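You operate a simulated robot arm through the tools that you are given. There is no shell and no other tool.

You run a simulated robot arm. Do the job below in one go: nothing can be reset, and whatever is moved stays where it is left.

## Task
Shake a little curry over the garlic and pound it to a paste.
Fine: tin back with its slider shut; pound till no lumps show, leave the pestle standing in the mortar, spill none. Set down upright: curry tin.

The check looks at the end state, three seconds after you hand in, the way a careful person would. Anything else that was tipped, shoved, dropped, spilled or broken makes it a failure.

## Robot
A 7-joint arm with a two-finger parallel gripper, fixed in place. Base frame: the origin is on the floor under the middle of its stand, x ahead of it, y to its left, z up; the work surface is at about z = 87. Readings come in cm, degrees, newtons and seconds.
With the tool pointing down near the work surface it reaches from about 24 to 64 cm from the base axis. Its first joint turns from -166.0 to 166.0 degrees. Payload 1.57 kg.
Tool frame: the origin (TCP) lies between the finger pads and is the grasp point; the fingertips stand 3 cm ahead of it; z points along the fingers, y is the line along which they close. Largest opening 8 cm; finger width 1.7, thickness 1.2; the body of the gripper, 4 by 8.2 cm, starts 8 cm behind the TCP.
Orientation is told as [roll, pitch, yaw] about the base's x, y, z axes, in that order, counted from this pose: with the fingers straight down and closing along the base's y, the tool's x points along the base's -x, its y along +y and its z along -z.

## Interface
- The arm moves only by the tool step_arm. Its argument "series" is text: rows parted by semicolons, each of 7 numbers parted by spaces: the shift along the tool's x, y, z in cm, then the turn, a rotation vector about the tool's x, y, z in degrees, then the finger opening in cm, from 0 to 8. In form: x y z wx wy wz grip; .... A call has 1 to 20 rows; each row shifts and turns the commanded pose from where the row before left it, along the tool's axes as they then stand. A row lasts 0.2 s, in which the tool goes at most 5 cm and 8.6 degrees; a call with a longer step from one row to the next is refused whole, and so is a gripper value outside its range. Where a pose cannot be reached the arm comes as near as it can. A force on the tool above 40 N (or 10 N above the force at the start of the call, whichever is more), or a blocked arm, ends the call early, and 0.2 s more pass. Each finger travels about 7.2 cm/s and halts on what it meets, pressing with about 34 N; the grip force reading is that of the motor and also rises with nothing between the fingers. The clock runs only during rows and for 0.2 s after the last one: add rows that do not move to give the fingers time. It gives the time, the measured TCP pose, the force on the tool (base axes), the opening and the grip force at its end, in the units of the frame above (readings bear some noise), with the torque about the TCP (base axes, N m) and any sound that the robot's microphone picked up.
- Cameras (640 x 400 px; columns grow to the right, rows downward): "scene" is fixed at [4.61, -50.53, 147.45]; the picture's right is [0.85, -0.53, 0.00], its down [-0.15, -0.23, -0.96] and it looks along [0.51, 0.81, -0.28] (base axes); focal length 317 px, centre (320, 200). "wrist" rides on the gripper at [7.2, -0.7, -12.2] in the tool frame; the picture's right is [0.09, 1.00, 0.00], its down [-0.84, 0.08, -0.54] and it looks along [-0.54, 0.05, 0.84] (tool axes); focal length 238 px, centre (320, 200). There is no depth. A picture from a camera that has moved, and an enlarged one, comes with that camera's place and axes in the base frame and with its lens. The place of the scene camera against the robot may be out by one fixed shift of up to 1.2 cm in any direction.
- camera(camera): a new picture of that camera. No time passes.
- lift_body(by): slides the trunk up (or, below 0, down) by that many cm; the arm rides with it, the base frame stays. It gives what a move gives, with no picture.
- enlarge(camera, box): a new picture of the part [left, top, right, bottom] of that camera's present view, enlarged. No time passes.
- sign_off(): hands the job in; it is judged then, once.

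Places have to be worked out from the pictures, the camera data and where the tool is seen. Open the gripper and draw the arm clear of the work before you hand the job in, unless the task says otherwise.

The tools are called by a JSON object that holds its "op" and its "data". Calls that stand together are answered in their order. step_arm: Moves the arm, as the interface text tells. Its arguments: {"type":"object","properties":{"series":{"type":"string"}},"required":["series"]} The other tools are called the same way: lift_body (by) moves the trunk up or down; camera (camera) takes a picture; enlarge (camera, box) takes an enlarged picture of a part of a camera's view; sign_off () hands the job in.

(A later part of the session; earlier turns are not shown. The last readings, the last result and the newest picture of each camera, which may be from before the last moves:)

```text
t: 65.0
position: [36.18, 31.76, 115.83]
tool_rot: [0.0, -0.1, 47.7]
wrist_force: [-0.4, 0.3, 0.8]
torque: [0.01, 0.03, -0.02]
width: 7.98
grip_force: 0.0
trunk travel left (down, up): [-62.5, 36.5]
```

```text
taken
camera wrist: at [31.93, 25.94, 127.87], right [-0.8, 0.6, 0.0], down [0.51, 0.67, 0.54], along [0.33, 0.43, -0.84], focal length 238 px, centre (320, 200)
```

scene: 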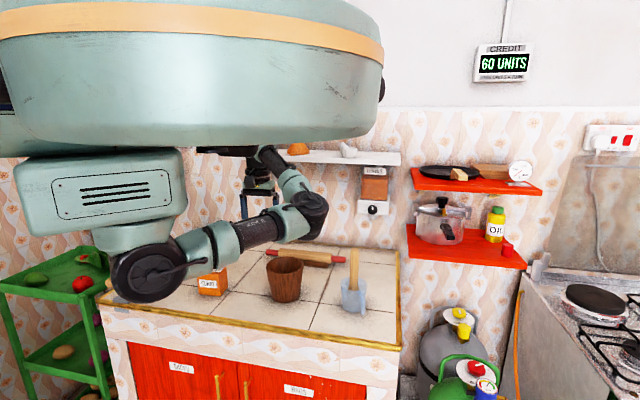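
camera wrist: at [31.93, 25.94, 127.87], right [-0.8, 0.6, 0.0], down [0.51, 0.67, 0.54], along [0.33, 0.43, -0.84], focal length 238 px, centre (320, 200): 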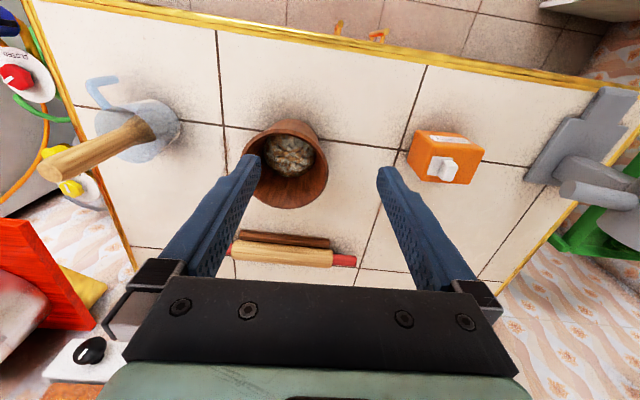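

The garlic is dusted, the tin is fine, and the pestle's top again works out near (59, 18.2, 106.3). I continue to the right and yaw so that the camera faces the cup.

{"op": "step_arm", "data": {"series": "1.284 -3.8 0 0 0 0 8; 1.284 -3.8 0 0 0 0 8; 1.284 -3.8 0 0 0 0 8; 1.284 -3.8 0 0 0 0 8; 0 0 0 0 0 7.5 8; 0 0 0 0 0 7.5 8; 0 0 0 0 0 7.5 8; 0 0 0 0 0 7.5 8; 0 0 0 0 0 0 8"}}

{"op": "camera", "data": {"camera": "wrist"}}

{"op": "camera", "data": {"camera": "scene"}}

```text
t: 67.0
position: [44.09, 17.42, 115.72]
tool_rot: [-0.1, -0.1, 17.6]
wrist_force: [-0.7, 0.1, 0.4]
torque: [0.0, -0.01, 0.01]
width: 8.02
grip_force: 0.1
trunk travel left (down, up): [-62.5, 36.5]
```

```text
taken
camera wrist: at [37.43, 14.67, 127.75], right [-0.39, 0.92, 0.0], down [0.77, 0.32, 0.54], along [0.5, 0.21, -0.84], focal length 238 px, centre (320, 200)
```

wrist: 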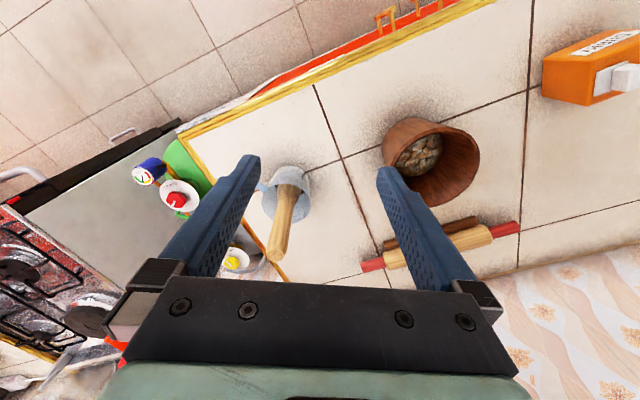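

```text
taken
```

scene: 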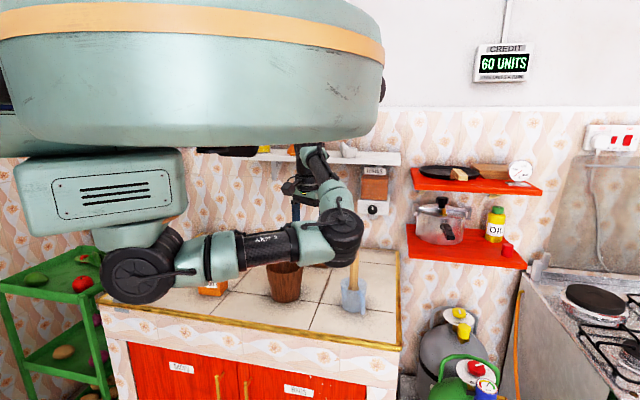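

The cup and pestle are now in clear view. I enlarge them to fix the pestle's axis and the cup's rim.

{"op": "enlarge", "data": {"camera": "wrist", "box": [208, 150, 368, 250]}}

{"op": "enlarge", "data": {"camera": "scene", "box": [300, 235, 412, 325]}}

{"op": "enlarge", "data": {"camera": "wrist", "box": [360, 100, 500, 215]}}

```text
4.00 times, centred on (288, 200) of wrist
camera zoom: at [37.43, 14.67, 127.75], right [-0.39, 0.92, 0.0], down [0.77, 0.32, 0.54], along [0.5, 0.21, -0.84], focal length 953 px, centre (448, 200)
```

zoom: 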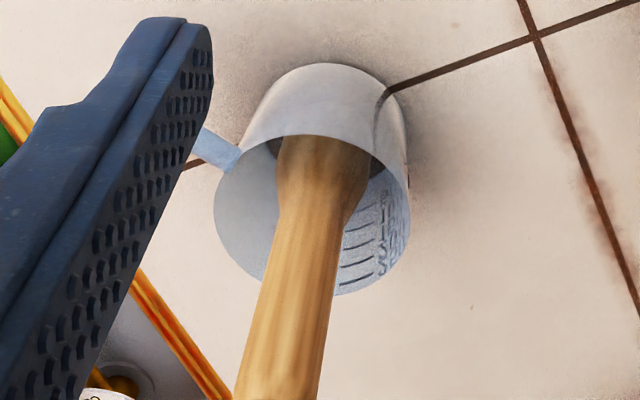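

```text
4.44 times, centred on (356, 280) of scene
camera zoom: at [4.61, -50.53, 147.45], right [0.85, -0.53, 0.0], down [-0.15, -0.23, -0.96], along [0.51, 0.81, -0.28], focal length 1407 px, centre (160, -156)
```

zoom: 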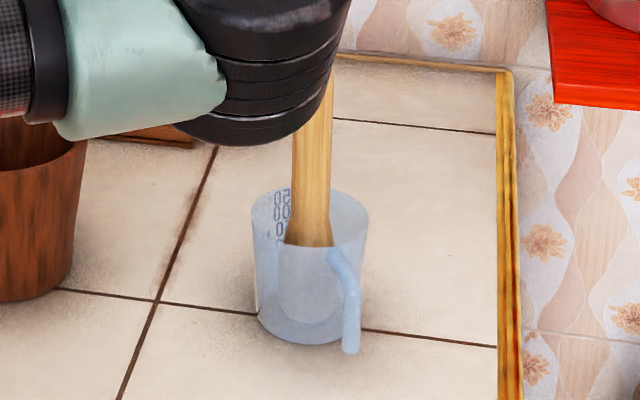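

```text
3.48 times, centred on (430, 158) of wrist
camera zoom: at [37.43, 14.67, 127.75], right [-0.39, 0.92, 0.0], down [0.77, 0.32, 0.54], along [0.5, 0.21, -0.84], focal length 829 px, centre (-63, 348)
```

zoom: 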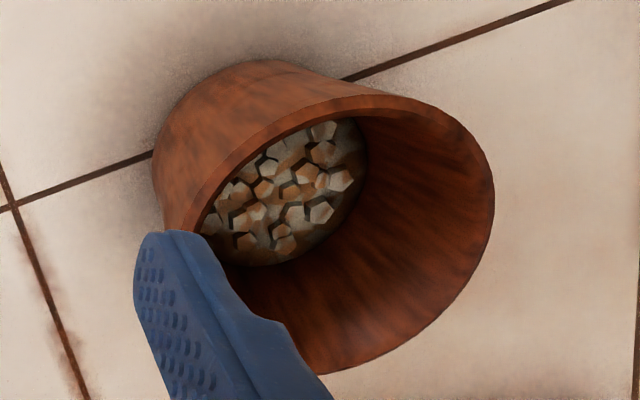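

The pestle has a thicker head down in the cup and a handle about 2.6 cm across. I enlarge its top end, too.

{"op": "enlarge", "data": {"camera": "wrist", "box": [208, 180, 368, 280]}}

```text
4.00 times, centred on (288, 230) of wrist
camera zoom: at [37.43, 14.67, 127.75], right [-0.39, 0.92, 0.0], down [0.77, 0.32, 0.54], along [0.5, 0.21, -0.84], focal length 953 px, centre (448, 80)
```

zoom: 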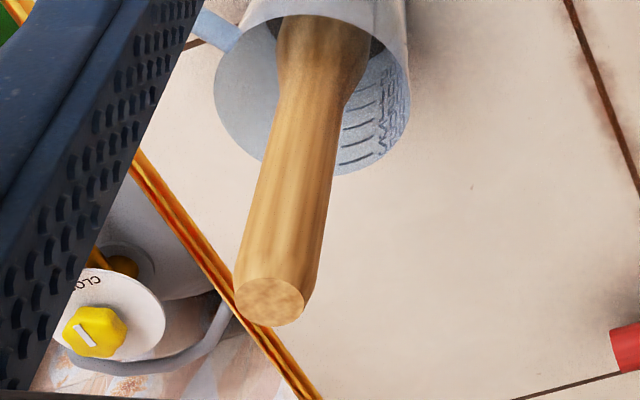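

Triangulating, the pestle's top is at about (59.7, 17.95, 106.1), its axis nearly vertical, and the cup is centred near (59.3, 17.9) with its rim near z 95. I move above the pestle at this height and check the reach.

{"op": "step_arm", "data": {"series": "-3.75 -1.05 0 0 0 0 8; -3.75 -1.05 0 0 0 0 8; -3.75 -1.05 0 0 0 0 8; -3.75 -1.05 0 0 0 0 8; 0 0 0 0 0 0 8"}}

{"op": "camera", "data": {"camera": "wrist"}}

{"op": "camera", "data": {"camera": "scene"}}

```text
t: 68.2
position: [59.75, 17.91, 115.79]
tool_rot: [0.1, -0.1, 17.7]
wrist_force: [-0.2, -0.3, -0.2]
torque: [-0.02, -0.01, 0.03]
width: 7.97
grip_force: 0.0
trunk travel left (down, up): [-62.5, 36.5]
```

```text
taken
camera wrist: at [52.99, 15.11, 127.84], right [-0.39, 0.92, 0.0], down [0.77, 0.33, 0.54], along [0.5, 0.21, -0.84], focal length 238 px, centre (320, 200)
```

wrist: 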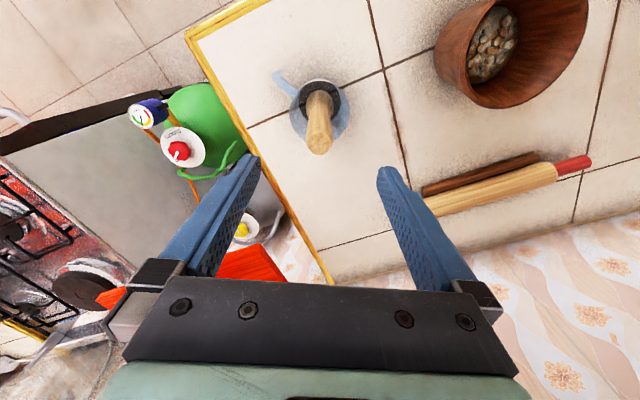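

```text
taken
```

scene: 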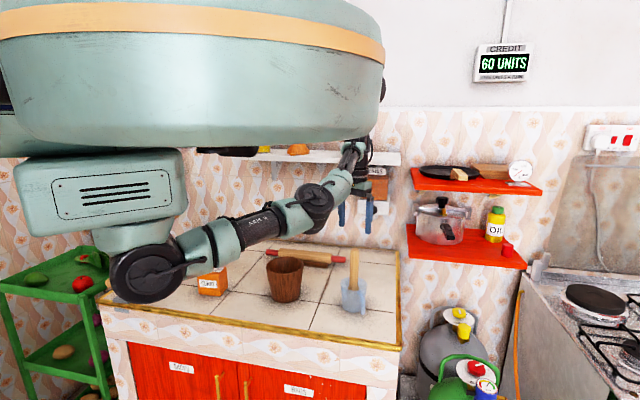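

Reached without trouble. I refine the pestle's position from this nearer view.

{"op": "enlarge", "data": {"camera": "wrist", "box": [256, 65, 384, 165]}}

{"op": "enlarge", "data": {"camera": "scene", "box": [300, 190, 428, 320]}}

```text
4.00 times, centred on (320, 115) of wrist
camera zoom: at [52.99, 15.11, 127.84], right [-0.39, 0.92, 0.0], down [0.77, 0.33, 0.54], along [0.5, 0.21, -0.84], focal length 953 px, centre (320, 540)
```

zoom: 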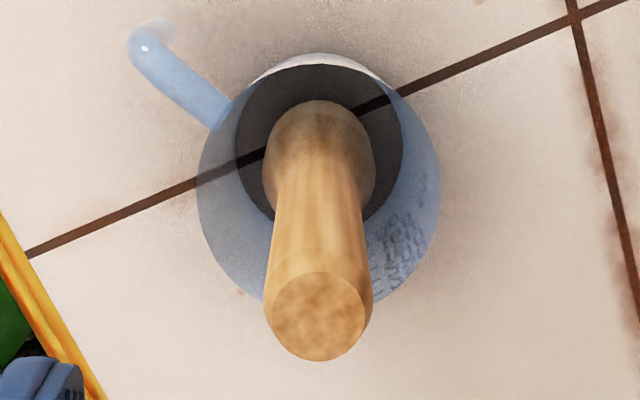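

```text
3.08 times, centred on (364, 255) of scene
camera zoom: at [4.61, -50.53, 147.45], right [0.85, -0.53, 0.0], down [-0.15, -0.23, -0.96], along [0.51, 0.81, -0.28], focal length 974 px, centre (185, 31)
```

zoom: 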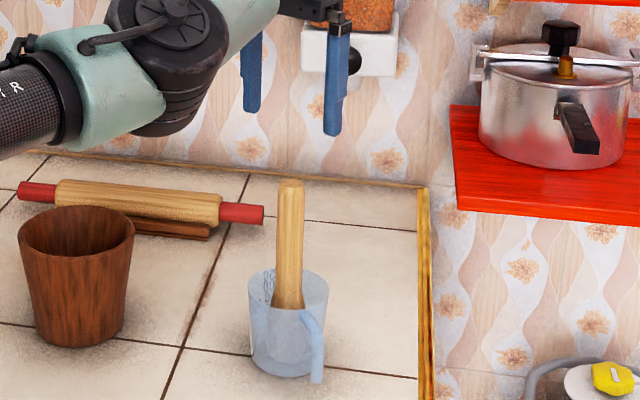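

The pestle leans outward only slightly, its axis at grip height near (59.9, 18.0). I correct 0.2 cm and descend with the fingers open to about z 101.5.

{"op": "step_arm", "data": {"series": "-0.2 0.04 0 0 0 0 8; 0 0 3.2 0 0 0 8; 0 0 3.2 0 0 0 8; 0 0 3.2 0 0 0 8; 0 0 2.4 0 0 0 8; 0 0 2.3 0 0 0 8; 0 0 0 0 0 0 8"}}

{"op": "camera", "data": {"camera": "wrist"}}

{"op": "enlarge", "data": {"camera": "scene", "box": [300, 190, 428, 320]}}

```text
t: 69.8
position: [59.8, 18.05, 101.4]
tool_rot: [0.0, 0.0, 17.7]
wrist_force: [0.3, -0.2, -0.6]
torque: [-0.01, -0.03, 0.03]
width: 8.01
grip_force: 0.0
trunk travel left (down, up): [-62.5, 36.5]
```

```text
taken
camera wrist: at [53.17, 15.28, 113.58], right [-0.39, 0.92, 0.0], down [0.77, 0.33, 0.54], along [0.5, 0.21, -0.84], focal length 238 px, centre (320, 200)
```

wrist: 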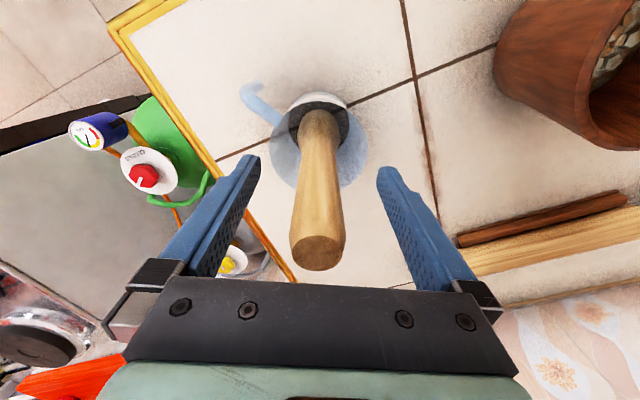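

```text
3.08 times, centred on (364, 255) of scene
camera zoom: at [4.61, -50.53, 147.45], right [0.85, -0.53, 0.0], down [-0.15, -0.23, -0.96], along [0.51, 0.81, -0.28], focal length 974 px, centre (185, 31)
```

zoom: 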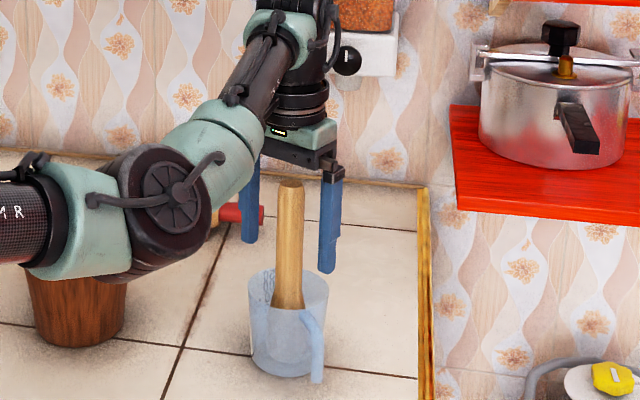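

The pestle stands centred between the fingers with nothing touching. I close on the handle in steps.

{"op": "step_arm", "data": {"series": "0 0 0 0 0 0 6; 0 0 0 0 0 0 4; 0 0 0 0 0 0 3; 0 0 0 0 0 0 2; 0 0 0 0 0 0 1; 0 0 0 0 0 0 1"}}

{"op": "camera", "data": {"camera": "wrist"}}

{"op": "enlarge", "data": {"camera": "scene", "box": [300, 190, 428, 320]}}

```text
t: 71.2
position: [59.82, 18.05, 101.57]
tool_rot: [-0.1, -0.1, 17.6]
wrist_force: [-0.2, -0.5, 0.2]
torque: [-0.09, -0.02, 0.01]
width: 2.65
grip_force: 33.7
trunk travel left (down, up): [-62.5, 36.5]
```

```text
taken
camera wrist: at [53.18, 15.28, 113.59], right [-0.39, 0.92, 0.0], down [0.77, 0.33, 0.54], along [0.5, 0.21, -0.84], focal length 238 px, centre (320, 200)
```

wrist: 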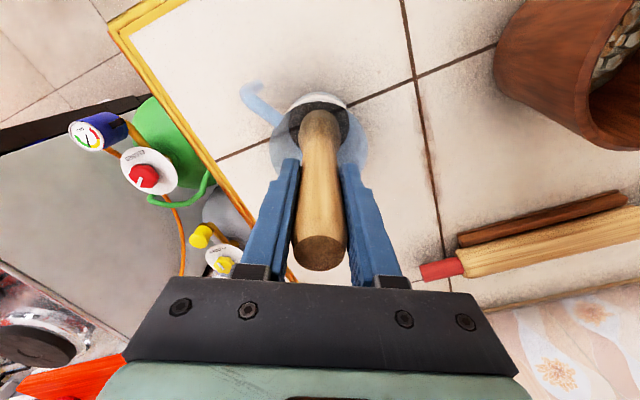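

```text
3.08 times, centred on (364, 255) of scene
camera zoom: at [4.61, -50.53, 147.45], right [0.85, -0.53, 0.0], down [-0.15, -0.23, -0.96], along [0.51, 0.81, -0.28], focal length 974 px, centre (185, 31)
```

zoom: 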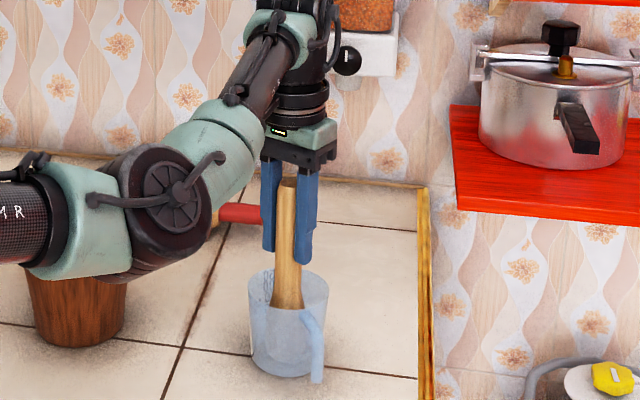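

Gripped at 2.65 cm. I lift straight up slowly and check that the cup stays where it is.

{"op": "step_arm", "data": {"series": "0 0 -0.5 0 0 0 1; 0 0 -1 0 0 0 1; 0 0 -1 0 0 0 1; 0 0 -1 0 0 0 1; 0 0 -1 0 0 0 1; 0 0 0 0 0 0 1"}}

{"op": "enlarge", "data": {"camera": "scene", "box": [300, 190, 428, 320]}}

{"op": "camera", "data": {"camera": "wrist"}}

```text
t: 72.6
position: [59.9, 18.21, 105.98]
tool_rot: [0.0, -0.3, 17.6]
wrist_force: [0.3, 0.6, -1.3]
torque: [-0.01, -0.02, -0.02]
width: 2.62
grip_force: 34.0
trunk travel left (down, up): [-62.5, 36.5]
```

```text
3.08 times, centred on (364, 255) of scene
camera zoom: at [4.61, -50.53, 147.45], right [0.85, -0.53, 0.0], down [-0.15, -0.23, -0.96], along [0.51, 0.81, -0.28], focal length 974 px, centre (185, 31)
```

zoom: 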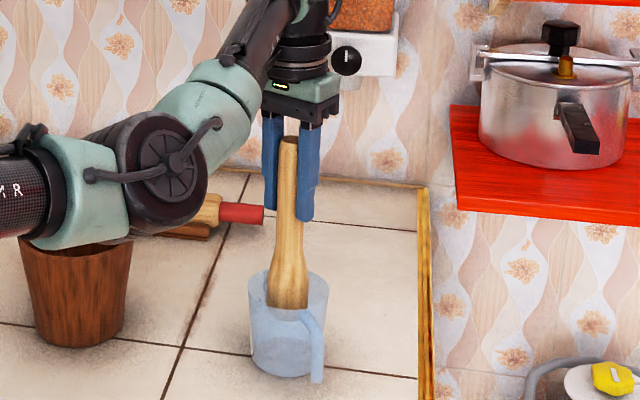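

```text
taken
camera wrist: at [53.32, 15.39, 118.1], right [-0.39, 0.92, 0.0], down [0.77, 0.33, 0.54], along [0.5, 0.21, -0.84], focal length 238 px, centre (320, 200)
```

wrist: 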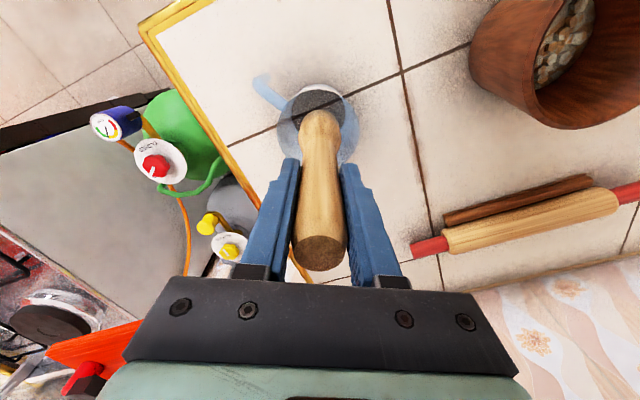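

The cup stays put and the pestle slides out freely. I lift another 10 cm.

{"op": "step_arm", "data": {"series": "0 0 -2 0 0 0 1; 0 0 -2 0 0 0 1; 0 0 -2 0 0 0 1; 0 0 -2 0 0 0 1; 0 0 -2 0 0 0 1; 0 0 0 0 0 0 1"}}

{"op": "enlarge", "data": {"camera": "scene", "box": [240, 190, 428, 320]}}

{"op": "camera", "data": {"camera": "wrist"}}

```text
t: 74.0
position: [59.99, 18.04, 115.99]
tool_rot: [0.1, 0.0, 17.7]
wrist_force: [-0.9, -0.3, -2.6]
torque: [0.02, 0.01, 0.02]
width: 2.66
grip_force: 34.1
trunk travel left (down, up): [-62.5, 36.5]
```

```text
3.08 times, centred on (334, 255) of scene
camera zoom: at [4.61, -50.53, 147.45], right [0.85, -0.53, 0.0], down [-0.15, -0.23, -0.96], along [0.51, 0.81, -0.28], focal length 974 px, centre (277, 31)
```

zoom: 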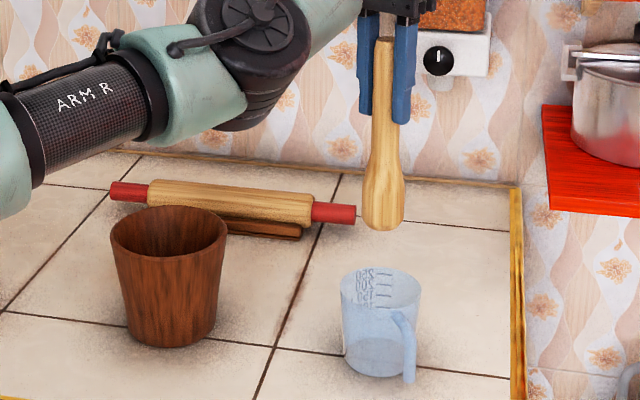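

```text
taken
camera wrist: at [53.33, 15.37, 128.16], right [-0.39, 0.92, 0.0], down [0.77, 0.33, 0.54], along [0.5, 0.21, -0.84], focal length 238 px, centre (320, 200)
```

wrist: 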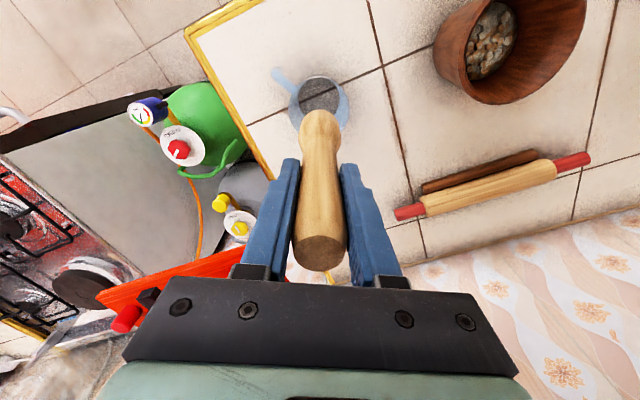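

The pestle is out, with its rounded head about 14 cm below the TCP and the cup undisturbed. Triangulating again, the mortar's floor is centred at (44.6, 34.6) at z ≈ 92.8. I raise 2 cm and carry the pestle over the mortar.

{"op": "step_arm", "data": {"series": "0 0 -2 0 0 0 1; 1.603 3.417 0 0 0 0 1; 1.603 3.417 0 0 0 0 1; 1.603 3.417 0 0 0 0 1; 1.603 3.417 0 0 0 0 1; 1.603 3.417 0 0 0 0 1; 1.603 3.417 0 0 0 0 1; 0 0 0 0 0 0 1; 0 0 0 0 0 0 1"}}

{"op": "camera", "data": {"camera": "wrist"}}

{"op": "enlarge", "data": {"camera": "scene", "box": [180, 190, 400, 330]}}

```text
t: 76.0
position: [44.41, 34.56, 117.97]
tool_rot: [0.0, -0.1, 17.6]
wrist_force: [0.1, -1.0, -1.2]
torque: [-0.04, -0.01, -0.01]
width: 2.65
grip_force: 33.8
trunk travel left (down, up): [-62.5, 36.5]
```

```text
taken
camera wrist: at [37.78, 31.87, 129.89], right [-0.39, 0.92, 0.0], down [0.77, 0.33, 0.54], along [0.5, 0.21, -0.84], focal length 238 px, centre (320, 200)
```

wrist: 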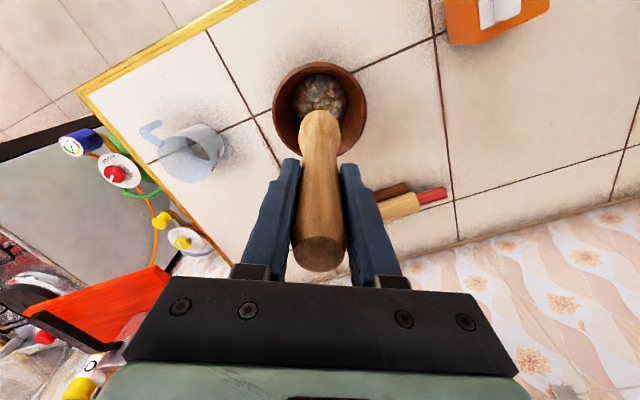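

```text
2.86 times, centred on (290, 260) of scene
camera zoom: at [4.61, -50.53, 147.45], right [0.85, -0.53, 0.0], down [-0.15, -0.23, -0.96], along [0.51, 0.81, -0.28], focal length 905 px, centre (406, 29)
```

zoom: 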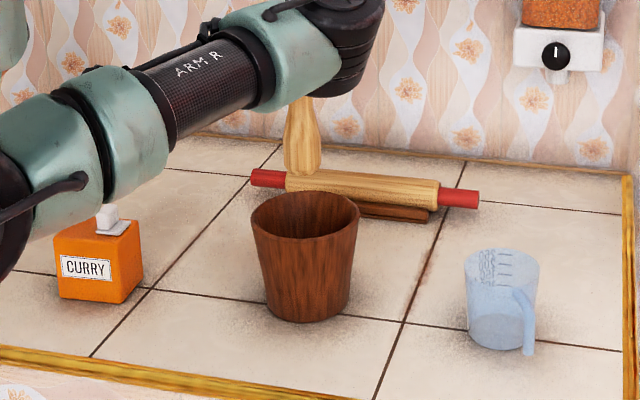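

The pestle head hangs over the mortar, within half a centimetre of its centre. I shift +0.3 cm in x and lower it to just above the garlic, at TCP z ≈ 109.5.

{"op": "step_arm", "data": {"series": "-0.28 -0.05 0 0 0 0 1; 0 0 2 0 0 0 1; 0 0 2 0 0 0 1; 0 0 2 0 0 0 1; 0 0 1.5 0 0 0 1; 0 0 1 0 0 0 1; 0 0 0 0 0 0 1"}}

{"op": "camera", "data": {"camera": "wrist"}}

{"op": "enlarge", "data": {"camera": "scene", "box": [180, 190, 400, 330]}}

```text
t: 77.6
position: [44.7, 34.58, 109.52]
tool_rot: [-0.1, -0.1, 17.6]
wrist_force: [-0.8, 0.1, -2.2]
torque: [-0.03, 0.0, 0.0]
width: 2.65
grip_force: 34.2
trunk travel left (down, up): [-62.5, 36.5]
```

```text
taken
camera wrist: at [38.15, 31.87, 121.53], right [-0.39, 0.92, 0.0], down [0.77, 0.33, 0.54], along [0.5, 0.21, -0.84], focal length 238 px, centre (320, 200)
```

wrist: 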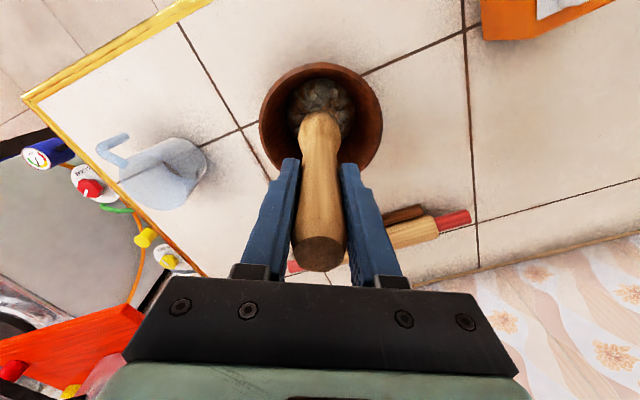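

```text
2.86 times, centred on (290, 260) of scene
camera zoom: at [4.61, -50.53, 147.45], right [0.85, -0.53, 0.0], down [-0.15, -0.23, -0.96], along [0.51, 0.81, -0.28], focal length 905 px, centre (406, 29)
```

zoom: 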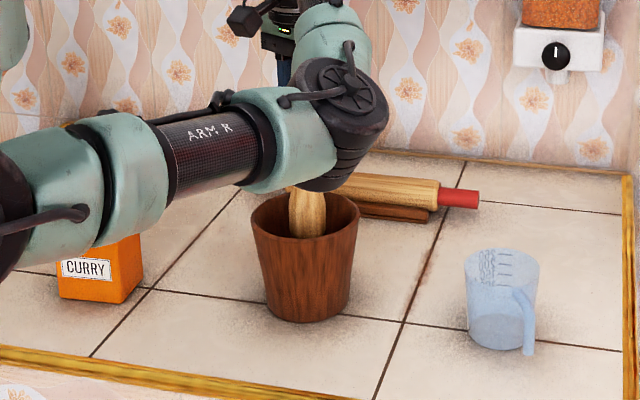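

The head is inside the mortar, centred. I lower slowly to feel for the garlic and floor.

{"op": "step_arm", "data": {"series": "0 0 0.4 0 0 0 1; 0 0 0.4 0 0 0 1; 0 0 0.4 0 0 0 1; 0 0 0.4 0 0 0 1; 0 0 0 0 0 0 1"}}

{"op": "step_arm", "data": {"series": "0 0 0.3 0 0 0 1; 0 0 0.3 0 0 0 1; 0 0 0 0 0 0 1"}}

```text
t: 78.8
position: [44.66, 34.84, 107.86]
tool_rot: [0.2, -0.1, 17.6]
wrist_force: [-0.8, -0.6, -1.8]
torque: [0.04, 0.02, 0.03]
width: 2.63
grip_force: 33.8
trunk travel left (down, up): [-62.5, 36.5]
```

```text
t: 79.6
position: [44.76, 34.8, 107.28]
tool_rot: [0.0, -0.1, 17.6]
wrist_force: [1.1, 0.6, -1.2]
torque: [0.01, 0.02, -0.02]
width: 2.65
grip_force: 34.2
trunk travel left (down, up): [-62.5, 36.5]
```

No contact yet at z 107.3. I go on in 0.3 cm steps.

{"op": "step_arm", "data": {"series": "0 0 0.25 0 0 0 1; 0 0 0.25 0 0 0 1; 0 0 0 0 0 0 1"}}

{"op": "step_arm", "data": {"series": "0 0 0.25 0 0 0 1; 0 0 0.25 0 0 0 1; 0 0 0 0 0 0 1"}}

```text
t: 80.4
position: [44.85, 34.8, 106.78]
tool_rot: [0.0, 0.0, 17.7]
wrist_force: [0.6, -0.1, -1.3]
torque: [0.03, -0.01, -0.01]
width: 2.65
grip_force: 33.9
trunk travel left (down, up): [-62.5, 36.5]
```

```text
t: 81.2
position: [44.85, 34.85, 106.29]
tool_rot: [0.0, -0.1, 17.6]
wrist_force: [-0.7, -0.1, -1.2]
torque: [0.01, 0.01, 0.01]
width: 2.63
grip_force: 33.6
trunk travel left (down, up): [-62.5, 36.5]
```

Still free at 106.3. I continue down with the same small steps, watching the force.

{"op": "step_arm", "data": {"series": "0 0 0.25 0 0 0 1; 0 0 0.25 0 0 0 1; 0 0 0 0 0 0 1"}}

{"op": "step_arm", "data": {"series": "0 0 0.25 0 0 0 1; 0 0 0.25 0 0 0 1; 0 0 0 0 0 0 1"}}

{"op": "camera", "data": {"camera": "wrist"}}

```text
t: 82.0
position: [44.82, 34.75, 105.72]
tool_rot: [0.0, -0.2, 17.6]
wrist_force: [-0.3, -1.4, -1.2]
torque: [-0.01, -0.02, 0.0]
width: 2.66
grip_force: 34.0
trunk travel left (down, up): [-62.5, 36.5]
```

```text
t: 82.8
position: [44.75, 34.78, 105.29]
tool_rot: [0.0, -0.1, 17.5]
wrist_force: [-0.6, -0.3, -1.4]
torque: [-0.02, 0.0, -0.03]
width: 2.61
grip_force: 33.9
trunk travel left (down, up): [-62.5, 36.5]
```

```text
taken
camera wrist: at [38.11, 32.02, 117.34], right [-0.39, 0.92, 0.0], down [0.77, 0.33, 0.54], along [0.5, 0.21, -0.84], focal length 238 px, centre (320, 200)
```

wrist: 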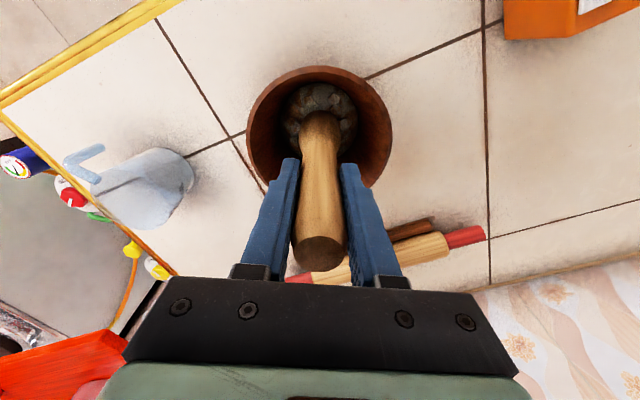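

Still free at 105.3, with the fingers well inside the rim's circle. I keep going down.

{"op": "step_arm", "data": {"series": "0 0 0.25 0 0 0 1; 0 0 0.25 0 0 0 1; 0 0 0 0 0 0 1"}}

{"op": "step_arm", "data": {"series": "0 0 0.25 0 0 0 1; 0 0 0.25 0 0 0 1; 0 0 0 0 0 0 1"}}

{"op": "step_arm", "data": {"series": "0 0 0.25 0 0 0 1; 0 0 0.25 0 0 0 1; 0 0 0 0 0 0 1"}}

```text
t: 83.6
position: [44.67, 34.84, 104.83]
tool_rot: [0.0, 0.1, 17.6]
wrist_force: [0.3, -1.1, -1.3]
torque: [0.01, 0.0, 0.0]
width: 2.62
grip_force: 34.1
trunk travel left (down, up): [-62.5, 36.5]
```

```text
t: 84.4
position: [44.83, 34.88, 104.41]
tool_rot: [0.0, 0.0, 17.6]
wrist_force: [0.0, 0.1, -1.7]
torque: [-0.03, 0.03, -0.02]
width: 2.62
grip_force: 33.8
trunk travel left (down, up): [-62.5, 36.5]
```

```text
t: 85.2
position: [44.81, 34.78, 104.0]
tool_rot: [0.1, -0.2, 17.7]
wrist_force: [-0.7, -0.6, 9.5]
torque: [-0.22, 0.17, 0.02]
width: 2.64
grip_force: 33.8
trunk travel left (down, up): [-62.5, 36.5]
```

Contact at z ≈ 104.1 with about 10 N. I now know the floor level, so I give a few moderate test strokes: up 2.5 cm, down 2.6 cm.

{"op": "step_arm", "data": {"series": "0 0 -2.5 0 0 0 1; 0 0 2.5 0 0 0 1; 0 0 -2.5 0 0 0 1; 0 0 2.6 0 0 0 1; 0 0 -2.6 0 0 0 1; 0 0 2.6 0 0 0 1; 0 0 -2.6 0 0 0 1; 0 0 0 0 0 0 1"}}

{"op": "camera", "data": {"camera": "wrist"}}

{"op": "enlarge", "data": {"camera": "wrist", "box": [240, 50, 400, 150]}}

```text
t: 87.0
position: [44.71, 35.03, 106.33]
tool_rot: [0.0, 0.0, 17.6]
wrist_force: [0.0, -0.9, -1.8]
torque: [-0.01, 0.03, -0.01]
width: 2.61
grip_force: 34.1
trunk travel left (down, up): [-62.5, 36.5]
```

```text
taken
camera wrist: at [38.13, 32.18, 118.43], right [-0.39, 0.92, 0.0], down [0.77, 0.33, 0.54], along [0.5, 0.21, -0.84], focal length 238 px, centre (320, 200)
```

wrist: 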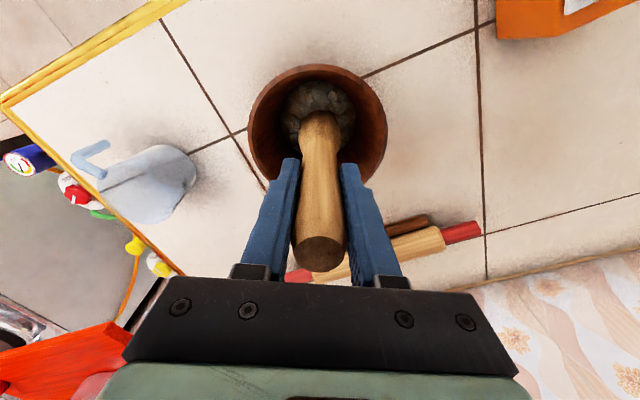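

```text
4.00 times, centred on (320, 100) of wrist
camera zoom: at [38.13, 32.18, 118.43], right [-0.39, 0.92, 0.0], down [0.77, 0.33, 0.54], along [0.5, 0.21, -0.84], focal length 953 px, centre (320, 600)
```

zoom: 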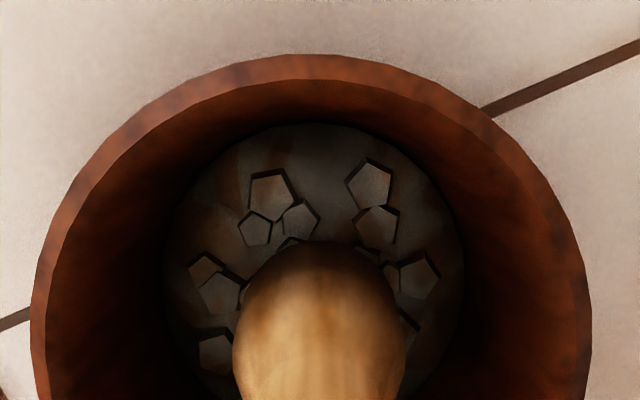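

Some lumps still show around the edge. I test one stroke with a hold at the bottom, to read the force it really reaches.

{"op": "step_arm", "data": {"series": "0 0 2.7 0 0 0 1; 0 0 0 0 0 0 1"}}

{"op": "step_arm", "data": {"series": "0 0 -3.5 0 0 0 1; 0 0 3.6 0 0 0 1; 0 0 0 0 0 0 1"}}

```text
t: 87.6
position: [44.75, 34.84, 104.0]
tool_rot: [0.2, -0.2, 17.7]
wrist_force: [-1.2, -2.4, 15.4]
torque: [-0.33, 0.3, -0.01]
width: 2.65
grip_force: 33.7
trunk travel left (down, up): [-62.5, 36.5]
```

```text
t: 88.4
position: [44.77, 34.51, 103.79]
tool_rot: [0.3, -0.3, 17.6]
wrist_force: [-2.6, -3.1, 22.3]
torque: [-0.46, 0.43, 0.03]
width: 2.63
grip_force: 33.8
trunk travel left (down, up): [-62.5, 36.5]
```

The strokes press with 15–22 N, firm yet safe. I pound a series of eight strokes at the centre, then lift a little and look.

{"op": "step_arm", "data": {"series": "0 0 -3.5 0 0 0 1; 0 0 3.5 0 0 0 1; 0 0 -3.5 0 0 0 1; 0 0 3.5 0 0 0 1; 0 0 -3.5 0 0 0 1; 0 0 3.5 0 0 0 1; 0 0 -3.5 0 0 0 1; 0 0 3.5 0 0 0 1; 0 0 -3.5 0 0 0 1; 0 0 3.5 0 0 0 1; 0 0 -3.5 0 0 0 1; 0 0 3.5 0 0 0 1; 0 0 -3.5 0 0 0 1; 0 0 3.5 0 0 0 1; 0 0 -3.5 0 0 0 1; 0 0 3.5 0 0 0 1; 0 0 -3.5 0 0 0 1; 0 0 0 0 0 0 1"}}

{"op": "enlarge", "data": {"camera": "wrist", "box": [240, 50, 400, 150]}}

```text
t: 92.2
position: [45.07, 34.8, 106.77]
tool_rot: [-0.1, 0.0, 17.6]
wrist_force: [0.2, 0.1, -1.5]
torque: [-0.05, -0.01, -0.02]
width: 2.66
grip_force: 34.1
trunk travel left (down, up): [-62.5, 36.5]
```

```text
4.00 times, centred on (320, 100) of wrist
camera zoom: at [38.36, 32.13, 118.96], right [-0.39, 0.92, 0.0], down [0.77, 0.33, 0.54], along [0.5, 0.21, -0.84], focal length 953 px, centre (320, 600)
```

zoom: 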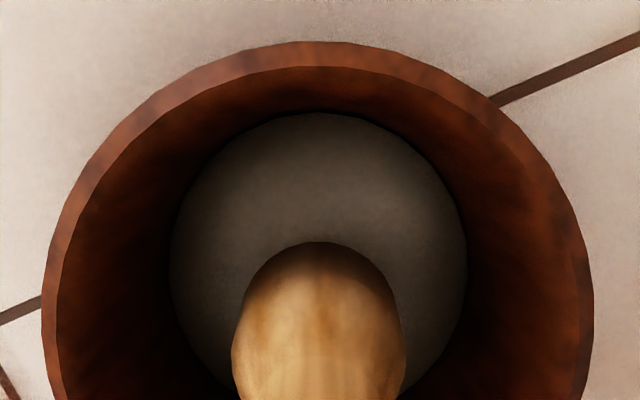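

The lumps are gone from all that I can see: a smooth paste. To see the part hidden behind the pestle, I raise it slightly inside the mortar and shift it sideways for a look.

{"op": "step_arm", "data": {"series": "0 0 -1.5 0 0 0 1; 0 1 0 0 0 0 1; 0 1 0 0 0 0 1; 0 0 0 0 0 0 1"}}

{"op": "enlarge", "data": {"camera": "wrist", "box": [220, 50, 420, 175]}}

{"op": "step_arm", "data": {"series": "0 -1.5 0 0 0 0 1; 0 -1.5 0 0 0 0 1; 0 -1 0 0 0 0 1; 0 0 0 0 0 0 1"}}

{"op": "enlarge", "data": {"camera": "wrist", "box": [220, 50, 420, 175]}}

```text
t: 93.2
position: [44.3, 36.74, 108.49]
tool_rot: [0.1, -0.1, 17.6]
wrist_force: [0.8, -0.9, -1.5]
torque: [0.01, 0.01, 0.01]
width: 2.67
grip_force: 34.1
trunk travel left (down, up): [-62.5, 36.5]
```

```text
3.20 times, centred on (320, 112) of wrist
camera zoom: at [37.7, 33.94, 120.61], right [-0.39, 0.92, 0.0], down [0.77, 0.33, 0.54], along [0.5, 0.21, -0.84], focal length 763 px, centre (320, 480)
```

zoom: 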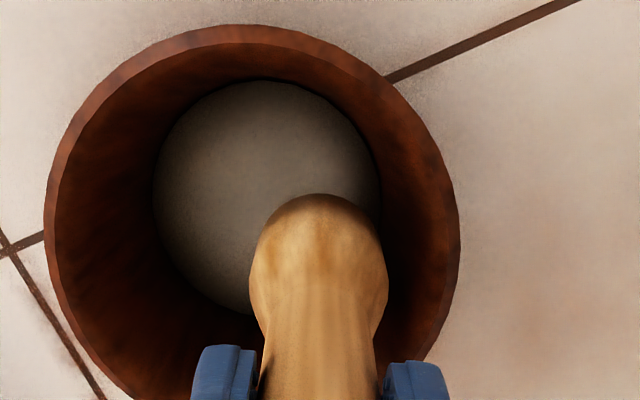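

```text
t: 94.2
position: [45.45, 32.94, 108.54]
tool_rot: [0.0, -0.1, 17.6]
wrist_force: [-0.7, -1.0, -1.9]
torque: [-0.01, -0.01, 0.01]
width: 2.68
grip_force: 33.6
trunk travel left (down, up): [-62.5, 36.5]
```

```text
3.20 times, centred on (320, 112) of wrist
camera zoom: at [38.83, 30.17, 120.6], right [-0.39, 0.92, 0.0], down [0.77, 0.33, 0.54], along [0.5, 0.21, -0.84], focal length 763 px, centre (320, 480)
```

zoom: 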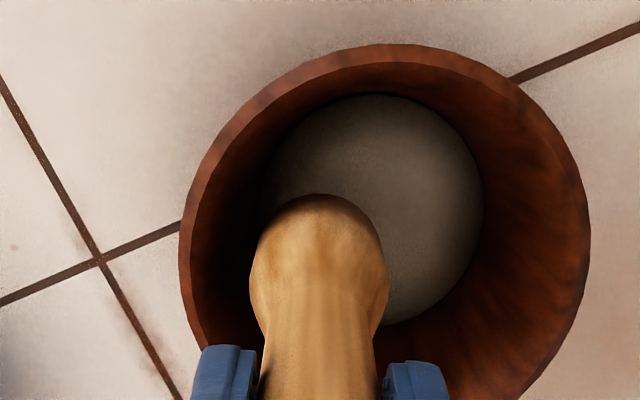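

The whole floor is smooth paste with no lumps left, and nothing has spilled. The pestle is aligned with the vertical tool, and it stood by itself in the cup, so I set it down vertically. I go back to the mortar's centre (44.8, 34.8) and lower to just above the floor.

{"op": "step_arm", "data": {"series": "0.066 1 0 0 0 0 1; 0 0.94 0 0 0 0 1; 0 0 1.5 0 0 0 1; 0 0 1.5 0 0 0 1; 0 0 1.1 0 0 0 1; 0 0 0 0 0 0 1; 0 0 0 0 0 0 1"}}

{"op": "step_arm", "data": {"series": "0 0 0.1 0 0 0 1; 0 0 0.1 0 0 0 1; 0 0 0 0 0 0 1"}}

```text
t: 95.8
position: [44.93, 34.82, 104.36]
tool_rot: [0.1, 0.0, 17.6]
wrist_force: [0.5, -0.4, -2.1]
torque: [0.01, 0.0, 0.0]
width: 2.65
grip_force: 34.5
trunk travel left (down, up): [-62.5, 36.5]
```

```text
t: 96.6
position: [44.89, 34.81, 104.17]
tool_rot: [0.1, -0.1, 17.6]
wrist_force: [0.5, 0.4, -2.2]
torque: [0.01, -0.01, -0.01]
width: 2.64
grip_force: 34.0
trunk travel left (down, up): [-62.5, 36.5]
```

Not in contact yet at 104.17. I lower further in 0.1 cm steps.

{"op": "step_arm", "data": {"series": "0 0 0.1 0 0 0 1; 0 0 0.1 0 0 0 1; 0 0 0 0 0 0 1"}}

{"op": "step_arm", "data": {"series": "0 0 0.08 0 0 0 1; 0 0 0 0 0 0 1"}}

```text
t: 97.4
position: [44.8, 34.7, 103.89]
tool_rot: [-0.1, -0.1, 17.6]
wrist_force: [-0.4, 0.6, -0.8]
torque: [0.0, 0.04, 0.01]
width: 2.61
grip_force: 34.0
trunk travel left (down, up): [-62.5, 36.5]
```

```text
t: 98.0
position: [44.87, 34.76, 103.94]
tool_rot: [-0.1, 0.0, 17.6]
wrist_force: [-0.4, 0.3, -0.4]
torque: [0.01, -0.02, 0.01]
width: 2.65
grip_force: 33.8
trunk travel left (down, up): [-62.5, 36.5]
```

Force is just beginning to rise. A little further.

{"op": "step_arm", "data": {"series": "0 0 0.08 0 0 0 1; 0 0 0 0 0 0 1"}}

{"op": "camera", "data": {"camera": "wrist"}}

{"op": "enlarge", "data": {"camera": "scene", "box": [180, 190, 400, 330]}}

```text
t: 98.6
position: [44.76, 34.81, 103.81]
tool_rot: [-0.1, -0.1, 17.6]
wrist_force: [0.5, 0.5, -1.5]
torque: [0.02, -0.02, 0.01]
width: 2.66
grip_force: 34.1
trunk travel left (down, up): [-62.5, 36.5]
```

```text
taken
camera wrist: at [38.14, 32.0, 115.85], right [-0.39, 0.92, 0.0], down [0.77, 0.33, 0.54], along [0.5, 0.21, -0.84], focal length 238 px, centre (320, 200)
```

wrist: 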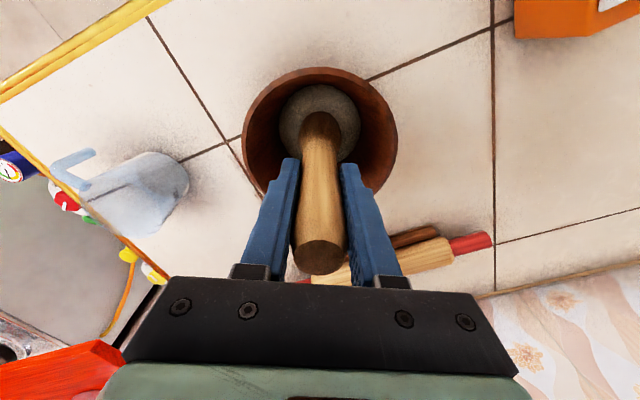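

```text
2.86 times, centred on (290, 260) of scene
camera zoom: at [4.61, -50.53, 147.45], right [0.85, -0.53, 0.0], down [-0.15, -0.23, -0.96], along [0.51, 0.81, -0.28], focal length 905 px, centre (406, 29)
```

zoom: 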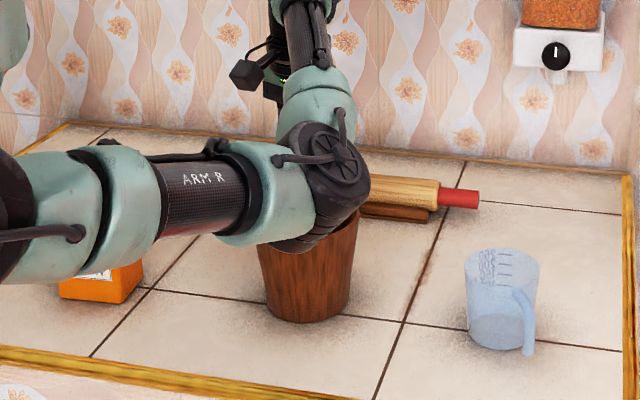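

The reading is noise-level, so still not on the floor. I lower in 0.1 cm steps again.

{"op": "step_arm", "data": {"series": "0 0 0.1 0 0 0 1; 0 0 0 0 0 0 1"}}

{"op": "step_arm", "data": {"series": "0 0 0.1 0 0 0 1; 0 0 0 0 0 0 1"}}

```text
t: 99.2
position: [44.73, 34.73, 103.65]
tool_rot: [0.1, -0.2, 17.7]
wrist_force: [-0.3, -0.8, 4.4]
torque: [-0.01, -0.07, 0.01]
width: 2.65
grip_force: 34.1
trunk travel left (down, up): [-62.5, 36.5]
```

```text
t: 99.8
position: [44.66, 34.77, 103.78]
tool_rot: [0.2, -0.2, 17.7]
wrist_force: [2.5, 1.4, 13.0]
torque: [0.16, -0.4, -0.02]
width: 2.64
grip_force: 33.9
trunk travel left (down, up): [-62.5, 36.5]
```

Firm contact at 13 N. I ease up 0.12 cm and open the fingers just slightly, to see whether the pestle stands by itself.

{"op": "step_arm", "data": {"series": "0 0 -0.12 0 0 0 1; 0 0 0 0 0 0 2.6; 0 0 0 0 0 0 2.8; 0 0 0 0 0 0 3.1; 0 0 0 0 0 0 3.4; 0 0 0 0 0 0 3.4; 0 0 0 0 0 0 3.4"}}

{"op": "camera", "data": {"camera": "wrist"}}

```text
t: 101.4
position: [44.78, 34.86, 103.68]
tool_rot: [0.0, -0.1, 17.6]
wrist_force: [0.1, -0.5, -0.3]
torque: [0.01, -0.02, 0.0]
width: 3.39
grip_force: 0.0
trunk travel left (down, up): [-62.5, 36.5]
```

```text
taken
camera wrist: at [38.11, 31.96, 115.77], right [-0.39, 0.92, 0.0], down [0.77, 0.33, 0.54], along [0.5, 0.21, -0.84], focal length 238 px, centre (320, 200)
```

wrist: 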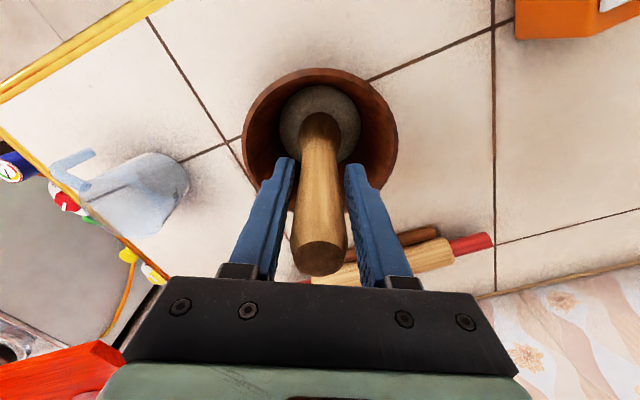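

With the fingers 0.35 cm off each side, the pestle stands upright by itself. I open fully and wait a moment to see that it stays.

{"op": "step_arm", "data": {"series": "0 0 0 0 0 0 4.5; 0 0 0 0 0 0 6; 0 0 0 0 0 0 8; 0 0 0 0 0 0 8; 0 0 0 0 0 0 8; 0 0 0 0 0 0 8"}}

{"op": "camera", "data": {"camera": "wrist"}}

```text
t: 102.8
position: [44.72, 34.77, 103.69]
tool_rot: [0.0, -0.2, 17.6]
wrist_force: [0.0, 1.0, 0.0]
torque: [-0.04, -0.03, -0.01]
width: 8.01
grip_force: 0.0
trunk travel left (down, up): [-62.5, 36.5]
```

```text
taken
camera wrist: at [38.11, 31.96, 115.76], right [-0.39, 0.92, 0.0], down [0.77, 0.33, 0.54], along [0.5, 0.21, -0.84], focal length 238 px, centre (320, 200)
```

wrist: 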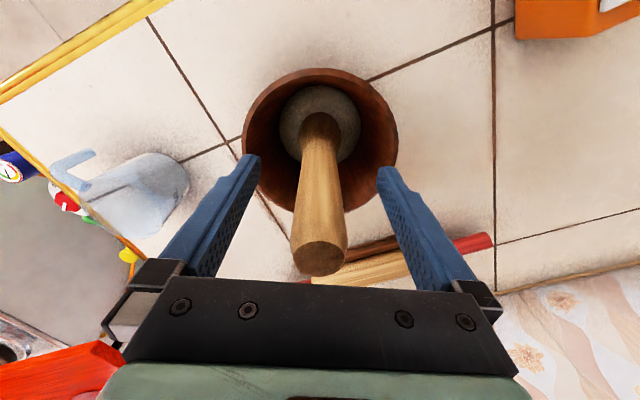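

It stays upright. I retract straight up with the fingers wide, slowly at first.

{"op": "step_arm", "data": {"series": "0 0 -1 0 0 0 8; 0 0 -1.5 0 0 0 8; 0 0 -2 0 0 0 8; 0 0 -2 0 0 0 8; 0 0 -2 0 0 0 8; 0 0 -2 0 0 0 8; 0 0 -2 0 0 0 8; 0 0 -2 0 0 0 8; 0 0 0 0 0 0 8"}}

{"op": "camera", "data": {"camera": "wrist"}}

{"op": "camera", "data": {"camera": "scene"}}

```text
t: 104.8
position: [44.86, 34.78, 118.33]
tool_rot: [0.1, -0.1, 17.7]
wrist_force: [0.2, 0.0, -0.3]
torque: [-0.02, -0.02, -0.02]
width: 7.99
grip_force: 0.1
trunk travel left (down, up): [-62.5, 36.5]
```

```text
taken
camera wrist: at [38.18, 32.07, 130.33], right [-0.39, 0.92, 0.0], down [0.77, 0.33, 0.54], along [0.5, 0.21, -0.84], focal length 238 px, centre (320, 200)
```

wrist: 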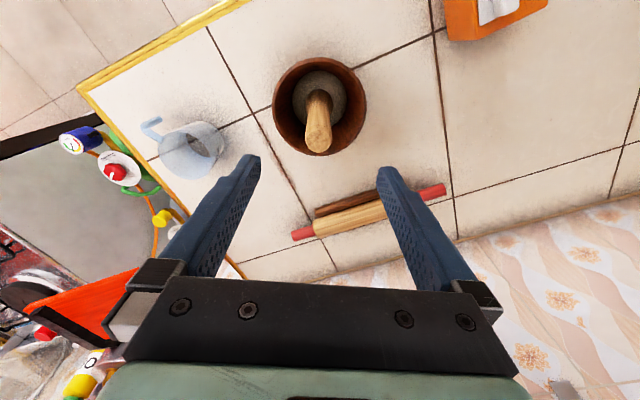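

```text
taken
```

scene: 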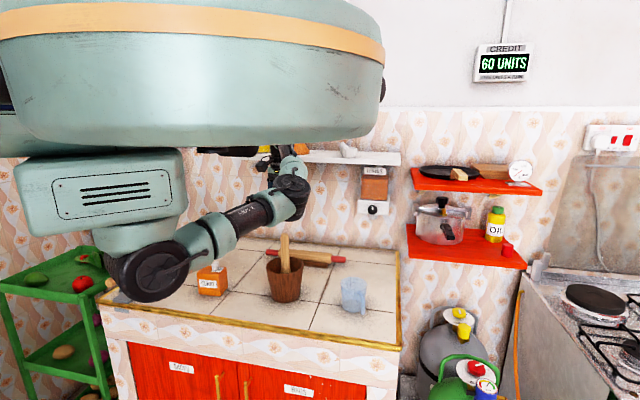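

The pestle stands upright in the mortar. I raise the trunk to lift the arm clear, then check everything over.

{"op": "lift_body", "data": {"by": 12}}

{"op": "camera", "data": {"camera": "scene"}}

{"op": "camera", "data": {"camera": "wrist"}}

{"op": "enlarge", "data": {"camera": "wrist", "box": [260, 70, 420, 170]}}

{"op": "enlarge", "data": {"camera": "scene", "box": [180, 220, 400, 340]}}

```text
t: 106.3
position: [44.8, 34.79, 130.32]
tool_rot: [0.0, -0.1, 17.6]
wrist_force: [-0.2, -0.2, -0.1]
torque: [-0.02, -0.04, 0.0]
width: 8.01
grip_force: 0.0
trunk travel left (down, up): [-74.5, 24.5]
```

```text
taken
```

scene: 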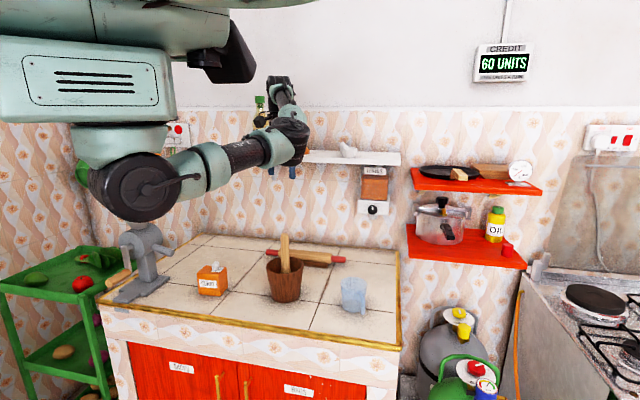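

```text
taken
camera wrist: at [38.18, 32.06, 142.3], right [-0.39, 0.92, 0.0], down [0.77, 0.33, 0.54], along [0.5, 0.21, -0.84], focal length 238 px, centre (320, 200)
```

wrist: 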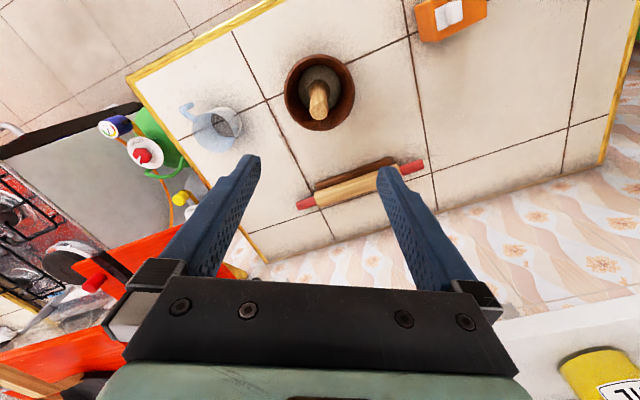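

```text
4.00 times, centred on (340, 120) of wrist
camera zoom: at [38.18, 32.06, 142.3], right [-0.39, 0.92, 0.0], down [0.77, 0.33, 0.54], along [0.5, 0.21, -0.84], focal length 953 px, centre (240, 520)
```

zoom: 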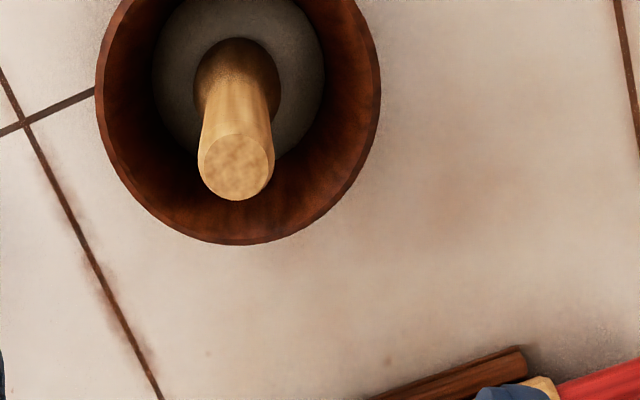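

```text
2.91 times, centred on (290, 280) of scene
camera zoom: at [4.61, -50.53, 147.45], right [0.85, -0.53, 0.0], down [-0.15, -0.23, -0.96], along [0.51, 0.81, -0.28], focal length 921 px, centre (407, -33)
```

zoom: 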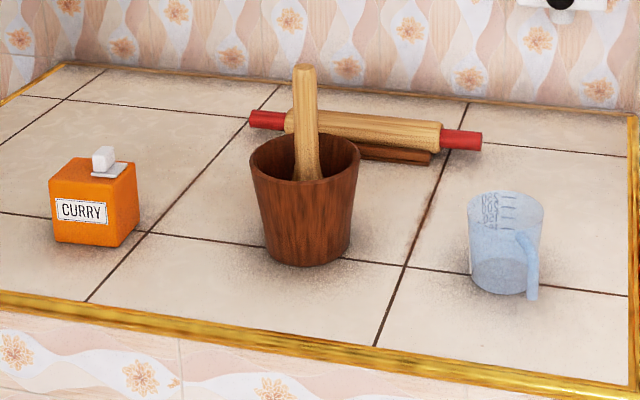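

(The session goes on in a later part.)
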